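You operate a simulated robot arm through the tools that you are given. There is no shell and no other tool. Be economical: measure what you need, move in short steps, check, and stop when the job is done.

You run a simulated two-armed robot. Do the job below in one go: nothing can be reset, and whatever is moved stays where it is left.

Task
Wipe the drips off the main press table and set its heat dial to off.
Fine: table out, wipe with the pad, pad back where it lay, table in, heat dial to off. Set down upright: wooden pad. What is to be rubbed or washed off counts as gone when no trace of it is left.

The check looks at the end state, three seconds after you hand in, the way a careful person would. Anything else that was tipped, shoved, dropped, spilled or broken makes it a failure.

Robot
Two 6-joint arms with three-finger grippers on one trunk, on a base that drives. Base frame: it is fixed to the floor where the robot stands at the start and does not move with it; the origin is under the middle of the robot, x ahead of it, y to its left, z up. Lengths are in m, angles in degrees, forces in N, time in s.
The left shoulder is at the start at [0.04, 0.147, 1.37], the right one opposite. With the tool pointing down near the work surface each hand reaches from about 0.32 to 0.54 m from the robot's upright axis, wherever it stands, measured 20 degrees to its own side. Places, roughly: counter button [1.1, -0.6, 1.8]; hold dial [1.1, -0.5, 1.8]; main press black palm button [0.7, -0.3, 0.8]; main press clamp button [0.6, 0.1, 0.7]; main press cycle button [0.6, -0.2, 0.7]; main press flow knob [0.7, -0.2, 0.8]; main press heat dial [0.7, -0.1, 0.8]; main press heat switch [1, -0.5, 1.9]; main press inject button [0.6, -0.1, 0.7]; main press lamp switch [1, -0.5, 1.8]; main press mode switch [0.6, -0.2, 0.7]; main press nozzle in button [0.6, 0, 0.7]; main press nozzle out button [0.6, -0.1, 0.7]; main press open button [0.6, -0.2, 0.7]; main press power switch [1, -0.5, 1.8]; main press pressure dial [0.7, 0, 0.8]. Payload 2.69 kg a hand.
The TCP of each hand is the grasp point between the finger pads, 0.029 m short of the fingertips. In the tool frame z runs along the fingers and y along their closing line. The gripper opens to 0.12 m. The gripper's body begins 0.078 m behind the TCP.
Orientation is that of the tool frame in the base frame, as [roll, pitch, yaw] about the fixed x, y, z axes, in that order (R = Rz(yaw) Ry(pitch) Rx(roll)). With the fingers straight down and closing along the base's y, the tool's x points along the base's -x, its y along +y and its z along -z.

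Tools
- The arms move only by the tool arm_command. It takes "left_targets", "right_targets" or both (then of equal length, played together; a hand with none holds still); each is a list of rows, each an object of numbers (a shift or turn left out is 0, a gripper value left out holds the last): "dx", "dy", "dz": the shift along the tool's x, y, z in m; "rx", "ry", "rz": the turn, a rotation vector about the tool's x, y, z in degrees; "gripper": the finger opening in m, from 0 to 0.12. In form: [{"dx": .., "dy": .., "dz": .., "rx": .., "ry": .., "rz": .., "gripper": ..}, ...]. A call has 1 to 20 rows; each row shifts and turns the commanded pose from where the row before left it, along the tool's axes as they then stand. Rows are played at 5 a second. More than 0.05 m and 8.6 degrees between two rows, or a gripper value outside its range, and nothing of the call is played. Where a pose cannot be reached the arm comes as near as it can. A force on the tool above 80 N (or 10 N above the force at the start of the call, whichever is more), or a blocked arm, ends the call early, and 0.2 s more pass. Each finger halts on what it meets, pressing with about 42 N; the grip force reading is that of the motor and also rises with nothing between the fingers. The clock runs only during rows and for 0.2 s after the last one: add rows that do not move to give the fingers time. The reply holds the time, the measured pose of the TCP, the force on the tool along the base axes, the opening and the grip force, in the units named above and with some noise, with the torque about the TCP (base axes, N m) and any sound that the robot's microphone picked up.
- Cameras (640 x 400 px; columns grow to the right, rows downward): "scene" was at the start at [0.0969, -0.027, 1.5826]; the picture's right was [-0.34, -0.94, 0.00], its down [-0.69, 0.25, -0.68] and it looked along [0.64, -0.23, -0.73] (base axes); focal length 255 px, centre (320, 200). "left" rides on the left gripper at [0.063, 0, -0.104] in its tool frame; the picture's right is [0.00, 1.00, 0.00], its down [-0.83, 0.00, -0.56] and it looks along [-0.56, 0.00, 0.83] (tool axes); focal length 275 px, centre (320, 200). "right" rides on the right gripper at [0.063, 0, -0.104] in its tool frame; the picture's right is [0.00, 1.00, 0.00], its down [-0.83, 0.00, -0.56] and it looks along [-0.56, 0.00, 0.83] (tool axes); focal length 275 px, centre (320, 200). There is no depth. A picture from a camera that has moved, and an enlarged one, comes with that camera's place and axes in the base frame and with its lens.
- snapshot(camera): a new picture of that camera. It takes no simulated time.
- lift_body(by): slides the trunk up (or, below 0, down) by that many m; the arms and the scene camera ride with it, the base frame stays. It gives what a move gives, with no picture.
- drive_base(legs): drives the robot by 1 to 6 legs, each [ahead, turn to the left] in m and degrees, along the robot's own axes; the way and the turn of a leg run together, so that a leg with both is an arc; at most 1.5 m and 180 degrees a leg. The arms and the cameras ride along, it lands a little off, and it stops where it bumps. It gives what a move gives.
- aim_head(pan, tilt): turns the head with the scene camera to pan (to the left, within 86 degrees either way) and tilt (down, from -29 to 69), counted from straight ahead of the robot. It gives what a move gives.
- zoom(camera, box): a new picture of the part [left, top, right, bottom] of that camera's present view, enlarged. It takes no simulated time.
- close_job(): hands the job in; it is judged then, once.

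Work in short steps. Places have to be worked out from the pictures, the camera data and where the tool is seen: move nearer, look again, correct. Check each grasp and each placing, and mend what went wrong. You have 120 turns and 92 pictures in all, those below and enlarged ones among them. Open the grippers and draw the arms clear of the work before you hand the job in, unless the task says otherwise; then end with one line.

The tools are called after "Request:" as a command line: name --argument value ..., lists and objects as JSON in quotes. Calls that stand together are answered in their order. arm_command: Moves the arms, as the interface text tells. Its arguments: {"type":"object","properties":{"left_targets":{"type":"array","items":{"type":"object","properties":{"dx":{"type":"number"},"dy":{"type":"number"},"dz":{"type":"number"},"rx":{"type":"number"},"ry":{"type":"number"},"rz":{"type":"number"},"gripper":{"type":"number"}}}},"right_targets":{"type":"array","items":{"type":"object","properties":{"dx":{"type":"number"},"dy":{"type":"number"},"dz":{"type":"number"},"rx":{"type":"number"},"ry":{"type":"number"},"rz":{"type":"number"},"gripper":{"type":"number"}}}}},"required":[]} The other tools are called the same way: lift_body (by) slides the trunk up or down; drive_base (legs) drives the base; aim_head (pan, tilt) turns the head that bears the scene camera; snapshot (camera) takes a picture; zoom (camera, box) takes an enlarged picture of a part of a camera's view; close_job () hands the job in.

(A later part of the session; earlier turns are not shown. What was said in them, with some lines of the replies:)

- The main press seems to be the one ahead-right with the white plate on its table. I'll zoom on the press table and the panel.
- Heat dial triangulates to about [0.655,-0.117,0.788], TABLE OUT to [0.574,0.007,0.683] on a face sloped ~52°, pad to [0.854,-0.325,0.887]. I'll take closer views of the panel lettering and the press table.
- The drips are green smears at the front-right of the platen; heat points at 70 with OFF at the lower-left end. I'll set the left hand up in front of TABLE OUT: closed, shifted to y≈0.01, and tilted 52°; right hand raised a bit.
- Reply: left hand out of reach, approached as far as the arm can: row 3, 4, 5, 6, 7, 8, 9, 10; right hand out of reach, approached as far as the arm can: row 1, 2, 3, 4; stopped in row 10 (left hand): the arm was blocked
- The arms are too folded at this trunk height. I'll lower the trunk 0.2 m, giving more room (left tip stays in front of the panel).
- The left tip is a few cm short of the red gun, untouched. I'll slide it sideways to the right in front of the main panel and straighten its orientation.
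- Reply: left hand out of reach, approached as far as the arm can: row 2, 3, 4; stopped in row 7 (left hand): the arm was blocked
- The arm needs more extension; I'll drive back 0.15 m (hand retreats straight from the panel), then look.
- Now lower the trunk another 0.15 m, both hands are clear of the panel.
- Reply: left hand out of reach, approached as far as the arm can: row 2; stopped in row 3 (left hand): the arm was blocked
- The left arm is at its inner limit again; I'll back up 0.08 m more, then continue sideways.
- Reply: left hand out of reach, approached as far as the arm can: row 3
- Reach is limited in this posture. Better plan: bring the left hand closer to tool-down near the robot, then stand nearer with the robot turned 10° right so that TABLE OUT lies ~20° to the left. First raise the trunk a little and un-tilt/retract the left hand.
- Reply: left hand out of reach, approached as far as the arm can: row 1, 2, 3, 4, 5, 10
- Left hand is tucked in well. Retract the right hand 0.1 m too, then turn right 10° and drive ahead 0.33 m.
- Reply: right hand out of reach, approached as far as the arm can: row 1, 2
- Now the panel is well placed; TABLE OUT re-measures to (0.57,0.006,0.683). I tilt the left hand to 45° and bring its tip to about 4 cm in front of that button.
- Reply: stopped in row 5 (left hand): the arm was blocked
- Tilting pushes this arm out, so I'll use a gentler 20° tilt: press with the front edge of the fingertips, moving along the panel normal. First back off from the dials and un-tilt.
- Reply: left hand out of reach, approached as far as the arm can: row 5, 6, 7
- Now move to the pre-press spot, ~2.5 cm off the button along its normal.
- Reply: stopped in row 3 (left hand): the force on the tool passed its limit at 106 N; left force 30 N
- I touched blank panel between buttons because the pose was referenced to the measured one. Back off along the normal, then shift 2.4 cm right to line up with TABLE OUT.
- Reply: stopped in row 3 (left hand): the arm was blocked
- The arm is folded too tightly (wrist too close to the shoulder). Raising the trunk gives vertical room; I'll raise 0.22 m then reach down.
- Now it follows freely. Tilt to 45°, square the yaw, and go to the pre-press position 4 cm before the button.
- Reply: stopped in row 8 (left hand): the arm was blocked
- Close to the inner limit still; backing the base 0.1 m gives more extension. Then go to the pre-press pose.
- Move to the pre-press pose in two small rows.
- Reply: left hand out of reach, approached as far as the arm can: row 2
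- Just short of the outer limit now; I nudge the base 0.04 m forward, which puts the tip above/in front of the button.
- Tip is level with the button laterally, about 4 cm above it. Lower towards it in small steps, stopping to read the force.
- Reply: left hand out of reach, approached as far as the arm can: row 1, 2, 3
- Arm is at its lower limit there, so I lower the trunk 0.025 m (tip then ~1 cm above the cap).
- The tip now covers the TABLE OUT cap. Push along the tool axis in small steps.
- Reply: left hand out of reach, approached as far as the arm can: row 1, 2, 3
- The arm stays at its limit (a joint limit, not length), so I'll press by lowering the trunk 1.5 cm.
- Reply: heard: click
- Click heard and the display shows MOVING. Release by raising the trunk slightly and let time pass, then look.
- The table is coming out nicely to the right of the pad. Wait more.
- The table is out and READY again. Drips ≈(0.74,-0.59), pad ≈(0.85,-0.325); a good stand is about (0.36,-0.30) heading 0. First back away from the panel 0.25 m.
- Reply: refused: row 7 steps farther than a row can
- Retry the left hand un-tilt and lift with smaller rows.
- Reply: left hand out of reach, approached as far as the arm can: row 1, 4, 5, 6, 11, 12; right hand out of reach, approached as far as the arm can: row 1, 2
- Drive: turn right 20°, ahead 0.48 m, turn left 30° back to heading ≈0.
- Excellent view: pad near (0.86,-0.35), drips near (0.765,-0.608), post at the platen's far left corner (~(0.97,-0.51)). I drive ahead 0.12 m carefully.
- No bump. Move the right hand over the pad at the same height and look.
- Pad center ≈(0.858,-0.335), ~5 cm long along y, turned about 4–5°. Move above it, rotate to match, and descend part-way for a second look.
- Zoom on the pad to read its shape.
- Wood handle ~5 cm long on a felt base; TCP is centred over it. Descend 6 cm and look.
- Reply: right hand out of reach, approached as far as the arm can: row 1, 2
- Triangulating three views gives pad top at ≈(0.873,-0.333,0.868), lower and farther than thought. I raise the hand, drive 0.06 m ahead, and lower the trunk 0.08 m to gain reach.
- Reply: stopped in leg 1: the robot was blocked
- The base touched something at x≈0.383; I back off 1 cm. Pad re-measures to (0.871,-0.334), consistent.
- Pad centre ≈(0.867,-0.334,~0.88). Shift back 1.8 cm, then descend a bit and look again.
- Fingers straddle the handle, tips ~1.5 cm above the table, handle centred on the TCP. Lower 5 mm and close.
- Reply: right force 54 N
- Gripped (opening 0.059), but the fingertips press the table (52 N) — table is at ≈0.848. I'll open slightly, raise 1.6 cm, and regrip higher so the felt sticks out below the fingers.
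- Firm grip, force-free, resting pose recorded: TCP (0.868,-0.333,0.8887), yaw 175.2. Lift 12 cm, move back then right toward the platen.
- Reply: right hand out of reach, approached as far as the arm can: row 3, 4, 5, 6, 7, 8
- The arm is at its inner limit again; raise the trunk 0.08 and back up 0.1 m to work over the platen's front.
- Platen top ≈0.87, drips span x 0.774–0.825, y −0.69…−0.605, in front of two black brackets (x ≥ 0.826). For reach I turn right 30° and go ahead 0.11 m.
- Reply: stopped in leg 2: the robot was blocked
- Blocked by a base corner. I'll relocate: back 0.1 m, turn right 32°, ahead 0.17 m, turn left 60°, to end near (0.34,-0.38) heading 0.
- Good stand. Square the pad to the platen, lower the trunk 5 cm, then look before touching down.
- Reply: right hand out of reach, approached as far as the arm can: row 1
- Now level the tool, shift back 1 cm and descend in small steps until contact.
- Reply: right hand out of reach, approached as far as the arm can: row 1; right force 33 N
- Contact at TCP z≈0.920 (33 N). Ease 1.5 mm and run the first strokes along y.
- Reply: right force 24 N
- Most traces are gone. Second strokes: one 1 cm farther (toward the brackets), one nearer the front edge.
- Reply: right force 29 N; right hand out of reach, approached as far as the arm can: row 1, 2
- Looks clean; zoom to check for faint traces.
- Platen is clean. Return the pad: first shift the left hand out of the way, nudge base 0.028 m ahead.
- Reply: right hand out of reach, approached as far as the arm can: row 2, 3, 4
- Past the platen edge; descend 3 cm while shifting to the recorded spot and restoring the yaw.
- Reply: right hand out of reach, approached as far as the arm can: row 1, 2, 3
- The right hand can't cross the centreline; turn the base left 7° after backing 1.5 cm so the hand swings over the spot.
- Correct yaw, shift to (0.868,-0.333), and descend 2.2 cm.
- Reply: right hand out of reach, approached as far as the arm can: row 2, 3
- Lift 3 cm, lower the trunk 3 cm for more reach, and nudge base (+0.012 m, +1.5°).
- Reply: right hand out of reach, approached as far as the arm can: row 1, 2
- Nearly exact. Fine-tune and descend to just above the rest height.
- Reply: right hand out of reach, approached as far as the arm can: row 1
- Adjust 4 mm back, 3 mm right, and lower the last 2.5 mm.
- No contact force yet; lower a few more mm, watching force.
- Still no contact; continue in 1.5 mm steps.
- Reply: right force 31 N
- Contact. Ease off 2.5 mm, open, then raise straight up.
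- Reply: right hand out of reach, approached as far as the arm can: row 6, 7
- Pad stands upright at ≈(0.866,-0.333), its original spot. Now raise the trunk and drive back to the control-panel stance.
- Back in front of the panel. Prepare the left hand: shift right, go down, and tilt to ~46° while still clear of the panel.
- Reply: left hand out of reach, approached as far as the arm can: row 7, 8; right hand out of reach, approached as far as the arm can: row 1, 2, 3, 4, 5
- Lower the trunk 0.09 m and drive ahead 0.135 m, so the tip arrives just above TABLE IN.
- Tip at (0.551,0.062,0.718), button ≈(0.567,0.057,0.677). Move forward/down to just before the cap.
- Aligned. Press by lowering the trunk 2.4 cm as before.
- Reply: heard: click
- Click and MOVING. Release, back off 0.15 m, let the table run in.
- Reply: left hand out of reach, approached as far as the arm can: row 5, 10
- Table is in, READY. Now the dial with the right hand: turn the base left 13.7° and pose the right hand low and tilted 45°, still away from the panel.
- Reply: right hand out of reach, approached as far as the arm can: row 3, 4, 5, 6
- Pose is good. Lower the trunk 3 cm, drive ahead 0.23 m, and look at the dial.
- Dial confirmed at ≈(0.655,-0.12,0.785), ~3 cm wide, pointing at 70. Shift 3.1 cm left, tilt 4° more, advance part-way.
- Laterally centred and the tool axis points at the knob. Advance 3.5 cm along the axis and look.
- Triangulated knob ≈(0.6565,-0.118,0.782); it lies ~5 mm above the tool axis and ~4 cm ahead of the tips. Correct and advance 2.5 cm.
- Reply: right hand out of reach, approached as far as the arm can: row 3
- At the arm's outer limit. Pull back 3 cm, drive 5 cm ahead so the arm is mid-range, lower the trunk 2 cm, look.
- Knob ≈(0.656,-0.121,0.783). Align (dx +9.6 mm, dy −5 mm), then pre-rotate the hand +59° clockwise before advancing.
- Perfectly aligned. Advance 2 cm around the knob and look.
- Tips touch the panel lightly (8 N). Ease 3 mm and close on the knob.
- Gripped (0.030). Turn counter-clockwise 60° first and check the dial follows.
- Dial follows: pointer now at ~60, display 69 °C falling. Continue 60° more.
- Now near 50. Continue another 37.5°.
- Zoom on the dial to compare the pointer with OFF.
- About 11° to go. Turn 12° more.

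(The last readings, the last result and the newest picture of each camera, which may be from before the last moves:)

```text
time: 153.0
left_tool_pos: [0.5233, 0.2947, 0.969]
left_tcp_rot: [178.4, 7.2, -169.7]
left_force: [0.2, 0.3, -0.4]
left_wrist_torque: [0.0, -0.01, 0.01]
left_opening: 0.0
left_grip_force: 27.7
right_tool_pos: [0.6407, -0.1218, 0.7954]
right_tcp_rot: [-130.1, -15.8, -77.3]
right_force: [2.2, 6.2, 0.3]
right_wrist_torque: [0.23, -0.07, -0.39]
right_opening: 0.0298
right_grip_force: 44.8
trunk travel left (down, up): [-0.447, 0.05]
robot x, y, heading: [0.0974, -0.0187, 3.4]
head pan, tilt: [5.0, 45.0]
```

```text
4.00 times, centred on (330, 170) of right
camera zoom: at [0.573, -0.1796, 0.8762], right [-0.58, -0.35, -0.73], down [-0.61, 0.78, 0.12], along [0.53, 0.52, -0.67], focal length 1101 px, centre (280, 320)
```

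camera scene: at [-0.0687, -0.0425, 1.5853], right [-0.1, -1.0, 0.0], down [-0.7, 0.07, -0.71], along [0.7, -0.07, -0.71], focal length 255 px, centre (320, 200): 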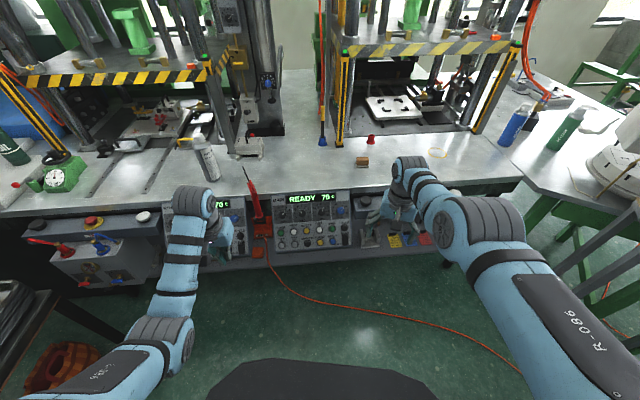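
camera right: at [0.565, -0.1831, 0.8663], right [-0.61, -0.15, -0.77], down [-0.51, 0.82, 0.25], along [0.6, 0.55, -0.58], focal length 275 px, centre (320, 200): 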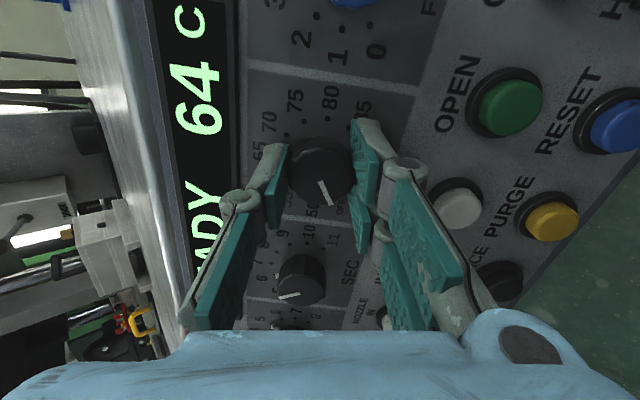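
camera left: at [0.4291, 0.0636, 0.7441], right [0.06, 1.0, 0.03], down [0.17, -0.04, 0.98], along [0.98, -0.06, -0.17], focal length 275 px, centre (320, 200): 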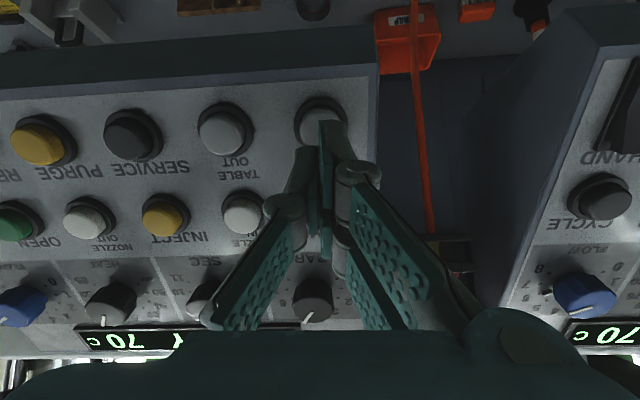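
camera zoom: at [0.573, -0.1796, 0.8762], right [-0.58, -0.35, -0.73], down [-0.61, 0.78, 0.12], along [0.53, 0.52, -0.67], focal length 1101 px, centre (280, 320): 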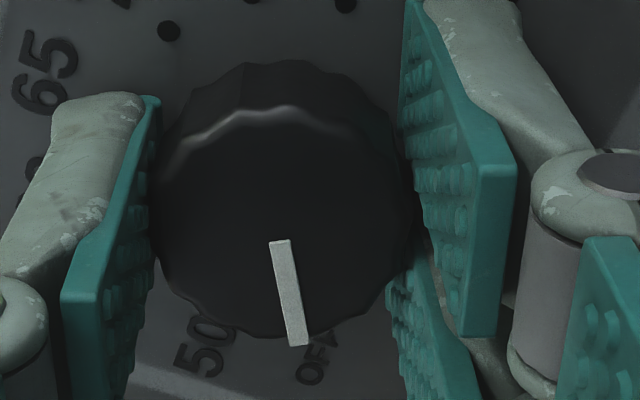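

The pointer stopped following (end stop) right at OFF. Open, retract and check.

Request:
arm_command --right_targets '[{"gripper": 0.046}, {}, {"dz": -0.03}, {"dz": -0.03}, {"dz": -0.03}, {}]'

Request:
drive_base --legs '[[-0.12, 0]]'

Request:
snapshot --camera "right"

Request:
snapshot --camera "scene"

```text
time: 154.3
left_tool_pos: [0.5237, 0.293, 0.9675]
left_tcp_rot: [178.5, 7.3, -169.8]
left_force: [-0.9, 0.6, -0.8]
left_wrist_torque: [0.0, 0.0, -0.01]
left_opening: 0.0001
left_grip_force: 28.8
right_tool_pos: [0.6382, -0.1401, 0.9125]
right_tcp_rot: [-122.0, -19.8, -79.8]
right_force: [-0.5, 0.5, -0.3]
right_wrist_torque: [0.05, -0.03, 0.01]
right_opening: 0.0456
right_grip_force: 0.1
trunk travel left (down, up): [-0.447, 0.05]
robot x, y, heading: [0.0966, -0.0104, 3.3]
head pan, tilt: [5.0, 45.0]
stopped in row 6 (right hand): the arm was blocked; the commanded pose is now the measured one
```

```text
time: 155.6
left_tool_pos: [0.4064, 0.2872, 0.9679]
left_tcp_rot: [178.5, 7.1, -169.7]
left_force: [-0.4, -0.4, 0.1]
left_wrist_torque: [-0.03, 0.05, 0.02]
left_opening: 0.0
left_grip_force: 28.5
right_tool_pos: [0.5202, -0.1475, 0.9124]
right_tcp_rot: [-122.3, -19.6, -79.7]
right_force: [0.0, 0.4, -0.4]
right_wrist_torque: [0.01, 0.03, 0.04]
right_opening: 0.046
right_grip_force: 0.1
trunk travel left (down, up): [-0.447, 0.05]
robot x, y, heading: [-0.0279, -0.0253, 3.3]
head pan, tilt: [5.0, 45.0]
```

```text
15 pictures are left
camera right: at [0.4415, -0.2023, 0.986], right [-0.47, -0.38, -0.79], down [-0.62, 0.78, 0.0], along [0.62, 0.49, -0.61], focal length 275 px, centre (320, 200)
```

right: 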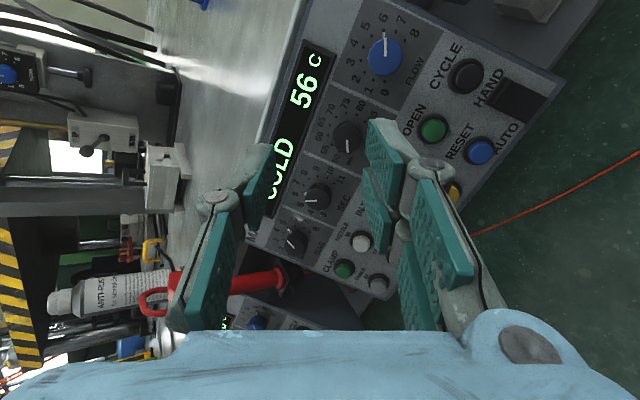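

```text
14 pictures are left
camera scene: at [0.0818, -0.0096, 1.5362], right [0.14, -0.99, 0.0], down [-0.7, -0.1, -0.7], along [0.7, 0.1, -0.71], focal length 255 px, centre (320, 200)
```

scene: 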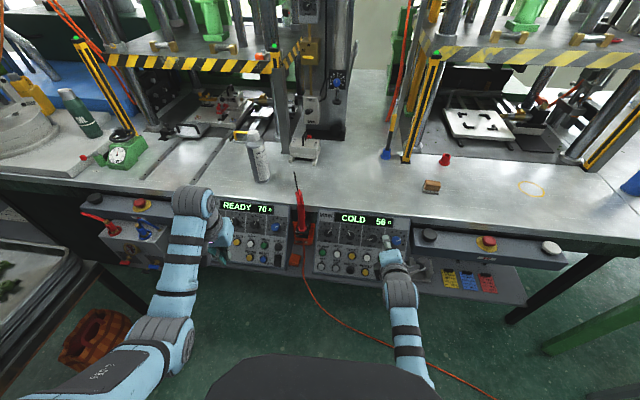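

Display reads COLD 56. Zoom on the dial from both cameras.

Request:
zoom --camera "right" --box '[290, 80, 410, 170]'

Request:
zoom --camera "scene" --box '[310, 200, 430, 275]'

```text
4.44 times, centred on (350, 125) of right
camera zoom: at [0.4415, -0.2023, 0.986], right [-0.47, -0.38, -0.79], down [-0.62, 0.78, 0.0], along [0.62, 0.49, -0.61], focal length 1224 px, centre (187, 533)
```

zoom: 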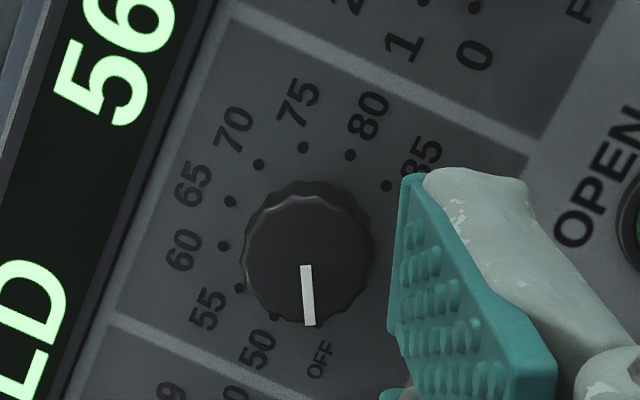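

```text
5.33 times, centred on (370, 238) of scene
camera zoom: at [0.0818, -0.0096, 1.5362], right [0.14, -0.99, 0.0], down [-0.7, -0.1, -0.7], along [0.7, 0.1, -0.71], focal length 1358 px, centre (53, 0)
```

zoom: 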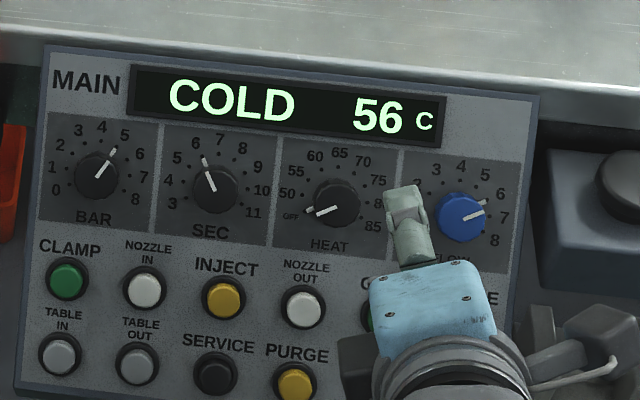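

Pointer appears slightly short of the OFF dot. Zoom tighter to measure.

Request:
zoom --camera "scene" --box '[356, 222, 388, 246]'

```text
16.00 times, centred on (372, 234) of scene
camera zoom: at [0.0818, -0.0096, 1.5362], right [0.14, -0.99, 0.0], down [-0.7, -0.1, -0.7], along [0.7, 0.1, -0.71], focal length 4073 px, centre (-512, -344)
```

zoom: 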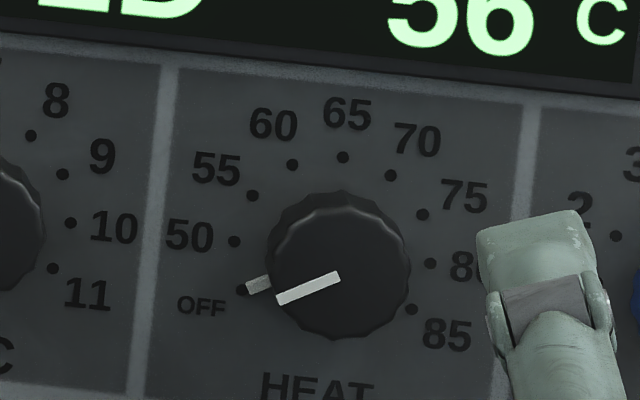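

The tight view shows the pointer's skirt mark exactly on the OFF dot (end stop). Now back away, open both grippers, and take a last look at the work.

Request:
drive_base --legs '[[-0.2, 0]]'

Request:
arm_command --left_targets '[{"gripper": 0.1}, {}, {}, {}]' --right_targets '[{"gripper": 0.1}, {}, {}, {}]'

Request:
aim_head --pan -18 --tilt 38

Request:
snapshot --camera "scene"

Request:
zoom --camera "scene" --box '[220, 80, 420, 205]'

```text
time: 157.2
left_tool_pos: [0.2056, 0.2751, 0.9681]
left_tcp_rot: [178.4, 7.1, -169.9]
left_force: [-0.3, -0.1, -0.3]
left_wrist_torque: [0.0, -0.01, 0.01]
left_opening: 0.0001
left_grip_force: 28.1
right_tool_pos: [0.3198, -0.1582, 0.9122]
right_tcp_rot: [-122.2, -19.7, -79.8]
right_force: [0.6, 0.3, 0.5]
right_wrist_torque: [0.0, -0.01, -0.02]
right_opening: 0.0461
right_grip_force: 0.0
trunk travel left (down, up): [-0.447, 0.05]
robot x, y, heading: [-0.2275, -0.0334, 3.3]
head pan, tilt: [5.0, 45.0]
```

```text
time: 158.2
left_tool_pos: [0.2035, 0.2746, 0.9703]
left_tcp_rot: [178.4, 7.2, -169.8]
left_force: [0.1, -1.1, 0.0]
left_wrist_torque: [-0.02, 0.03, -0.01]
left_opening: 0.0998
left_grip_force: 0.0
right_tool_pos: [0.3172, -0.1598, 0.9149]
right_tcp_rot: [-122.1, -19.7, -79.9]
right_force: [-0.3, 0.4, 0.5]
right_wrist_torque: [0.03, 0.0, -0.02]
right_opening: 0.0998
right_grip_force: 0.0
trunk travel left (down, up): [-0.447, 0.05]
robot x, y, heading: [-0.2279, -0.0315, 3.4]
head pan, tilt: [5.0, 45.0]
```

```text
time: 159.1
left_tool_pos: [0.2036, 0.2759, 0.9693]
left_tcp_rot: [178.4, 7.3, -169.8]
left_force: [0.2, 0.1, 0.4]
left_wrist_torque: [-0.01, 0.03, -0.01]
left_opening: 0.1002
left_grip_force: 0.1
right_tool_pos: [0.3175, -0.1614, 0.9131]
right_tcp_rot: [-122.1, -19.7, -79.9]
right_force: [0.1, 0.5, -0.2]
right_wrist_torque: [0.02, -0.01, -0.01]
right_opening: 0.1
right_grip_force: 0.1
trunk travel left (down, up): [-0.447, 0.05]
robot x, y, heading: [-0.221, -0.0333, 3.4]
head pan, tilt: [-18.0, 38.0]
```

```text
10 pictures are left
camera scene: at [-0.121, -0.0551, 1.5467], right [-0.25, -0.97, 0.0], down [-0.6, 0.16, -0.79], along [0.76, -0.2, -0.62], focal length 255 px, centre (320, 200)
```

scene: 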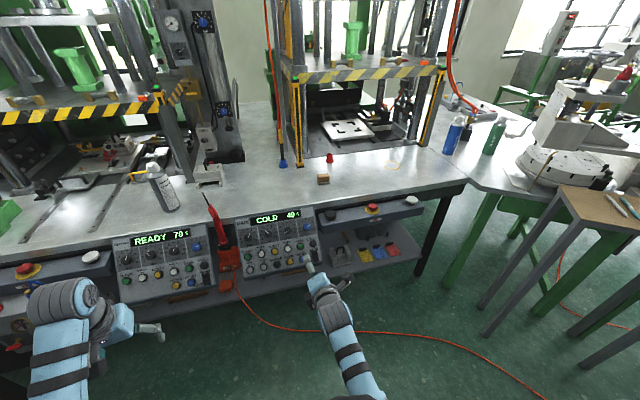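

```text
3.20 times, centred on (320, 142) of scene
camera zoom: at [-0.121, -0.0551, 1.5467], right [-0.25, -0.97, 0.0], down [-0.6, 0.16, -0.79], along [0.76, -0.2, -0.62], focal length 815 px, centre (320, 384)
```

zoom: 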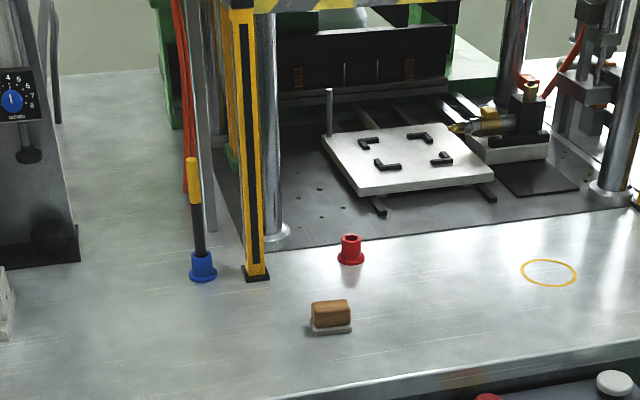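

Platen is clean and fully in, the pad stands upright where it lay, the heat dial is at OFF and the press is cooling, and nothing else has moved. Handing in.

Request:
close_job

```text
The job is handed in.
```

The job is handed in: the drips are off the main press table, the pad is back upright in its place, the table is in, and the heat dial is at off (display now COLD).
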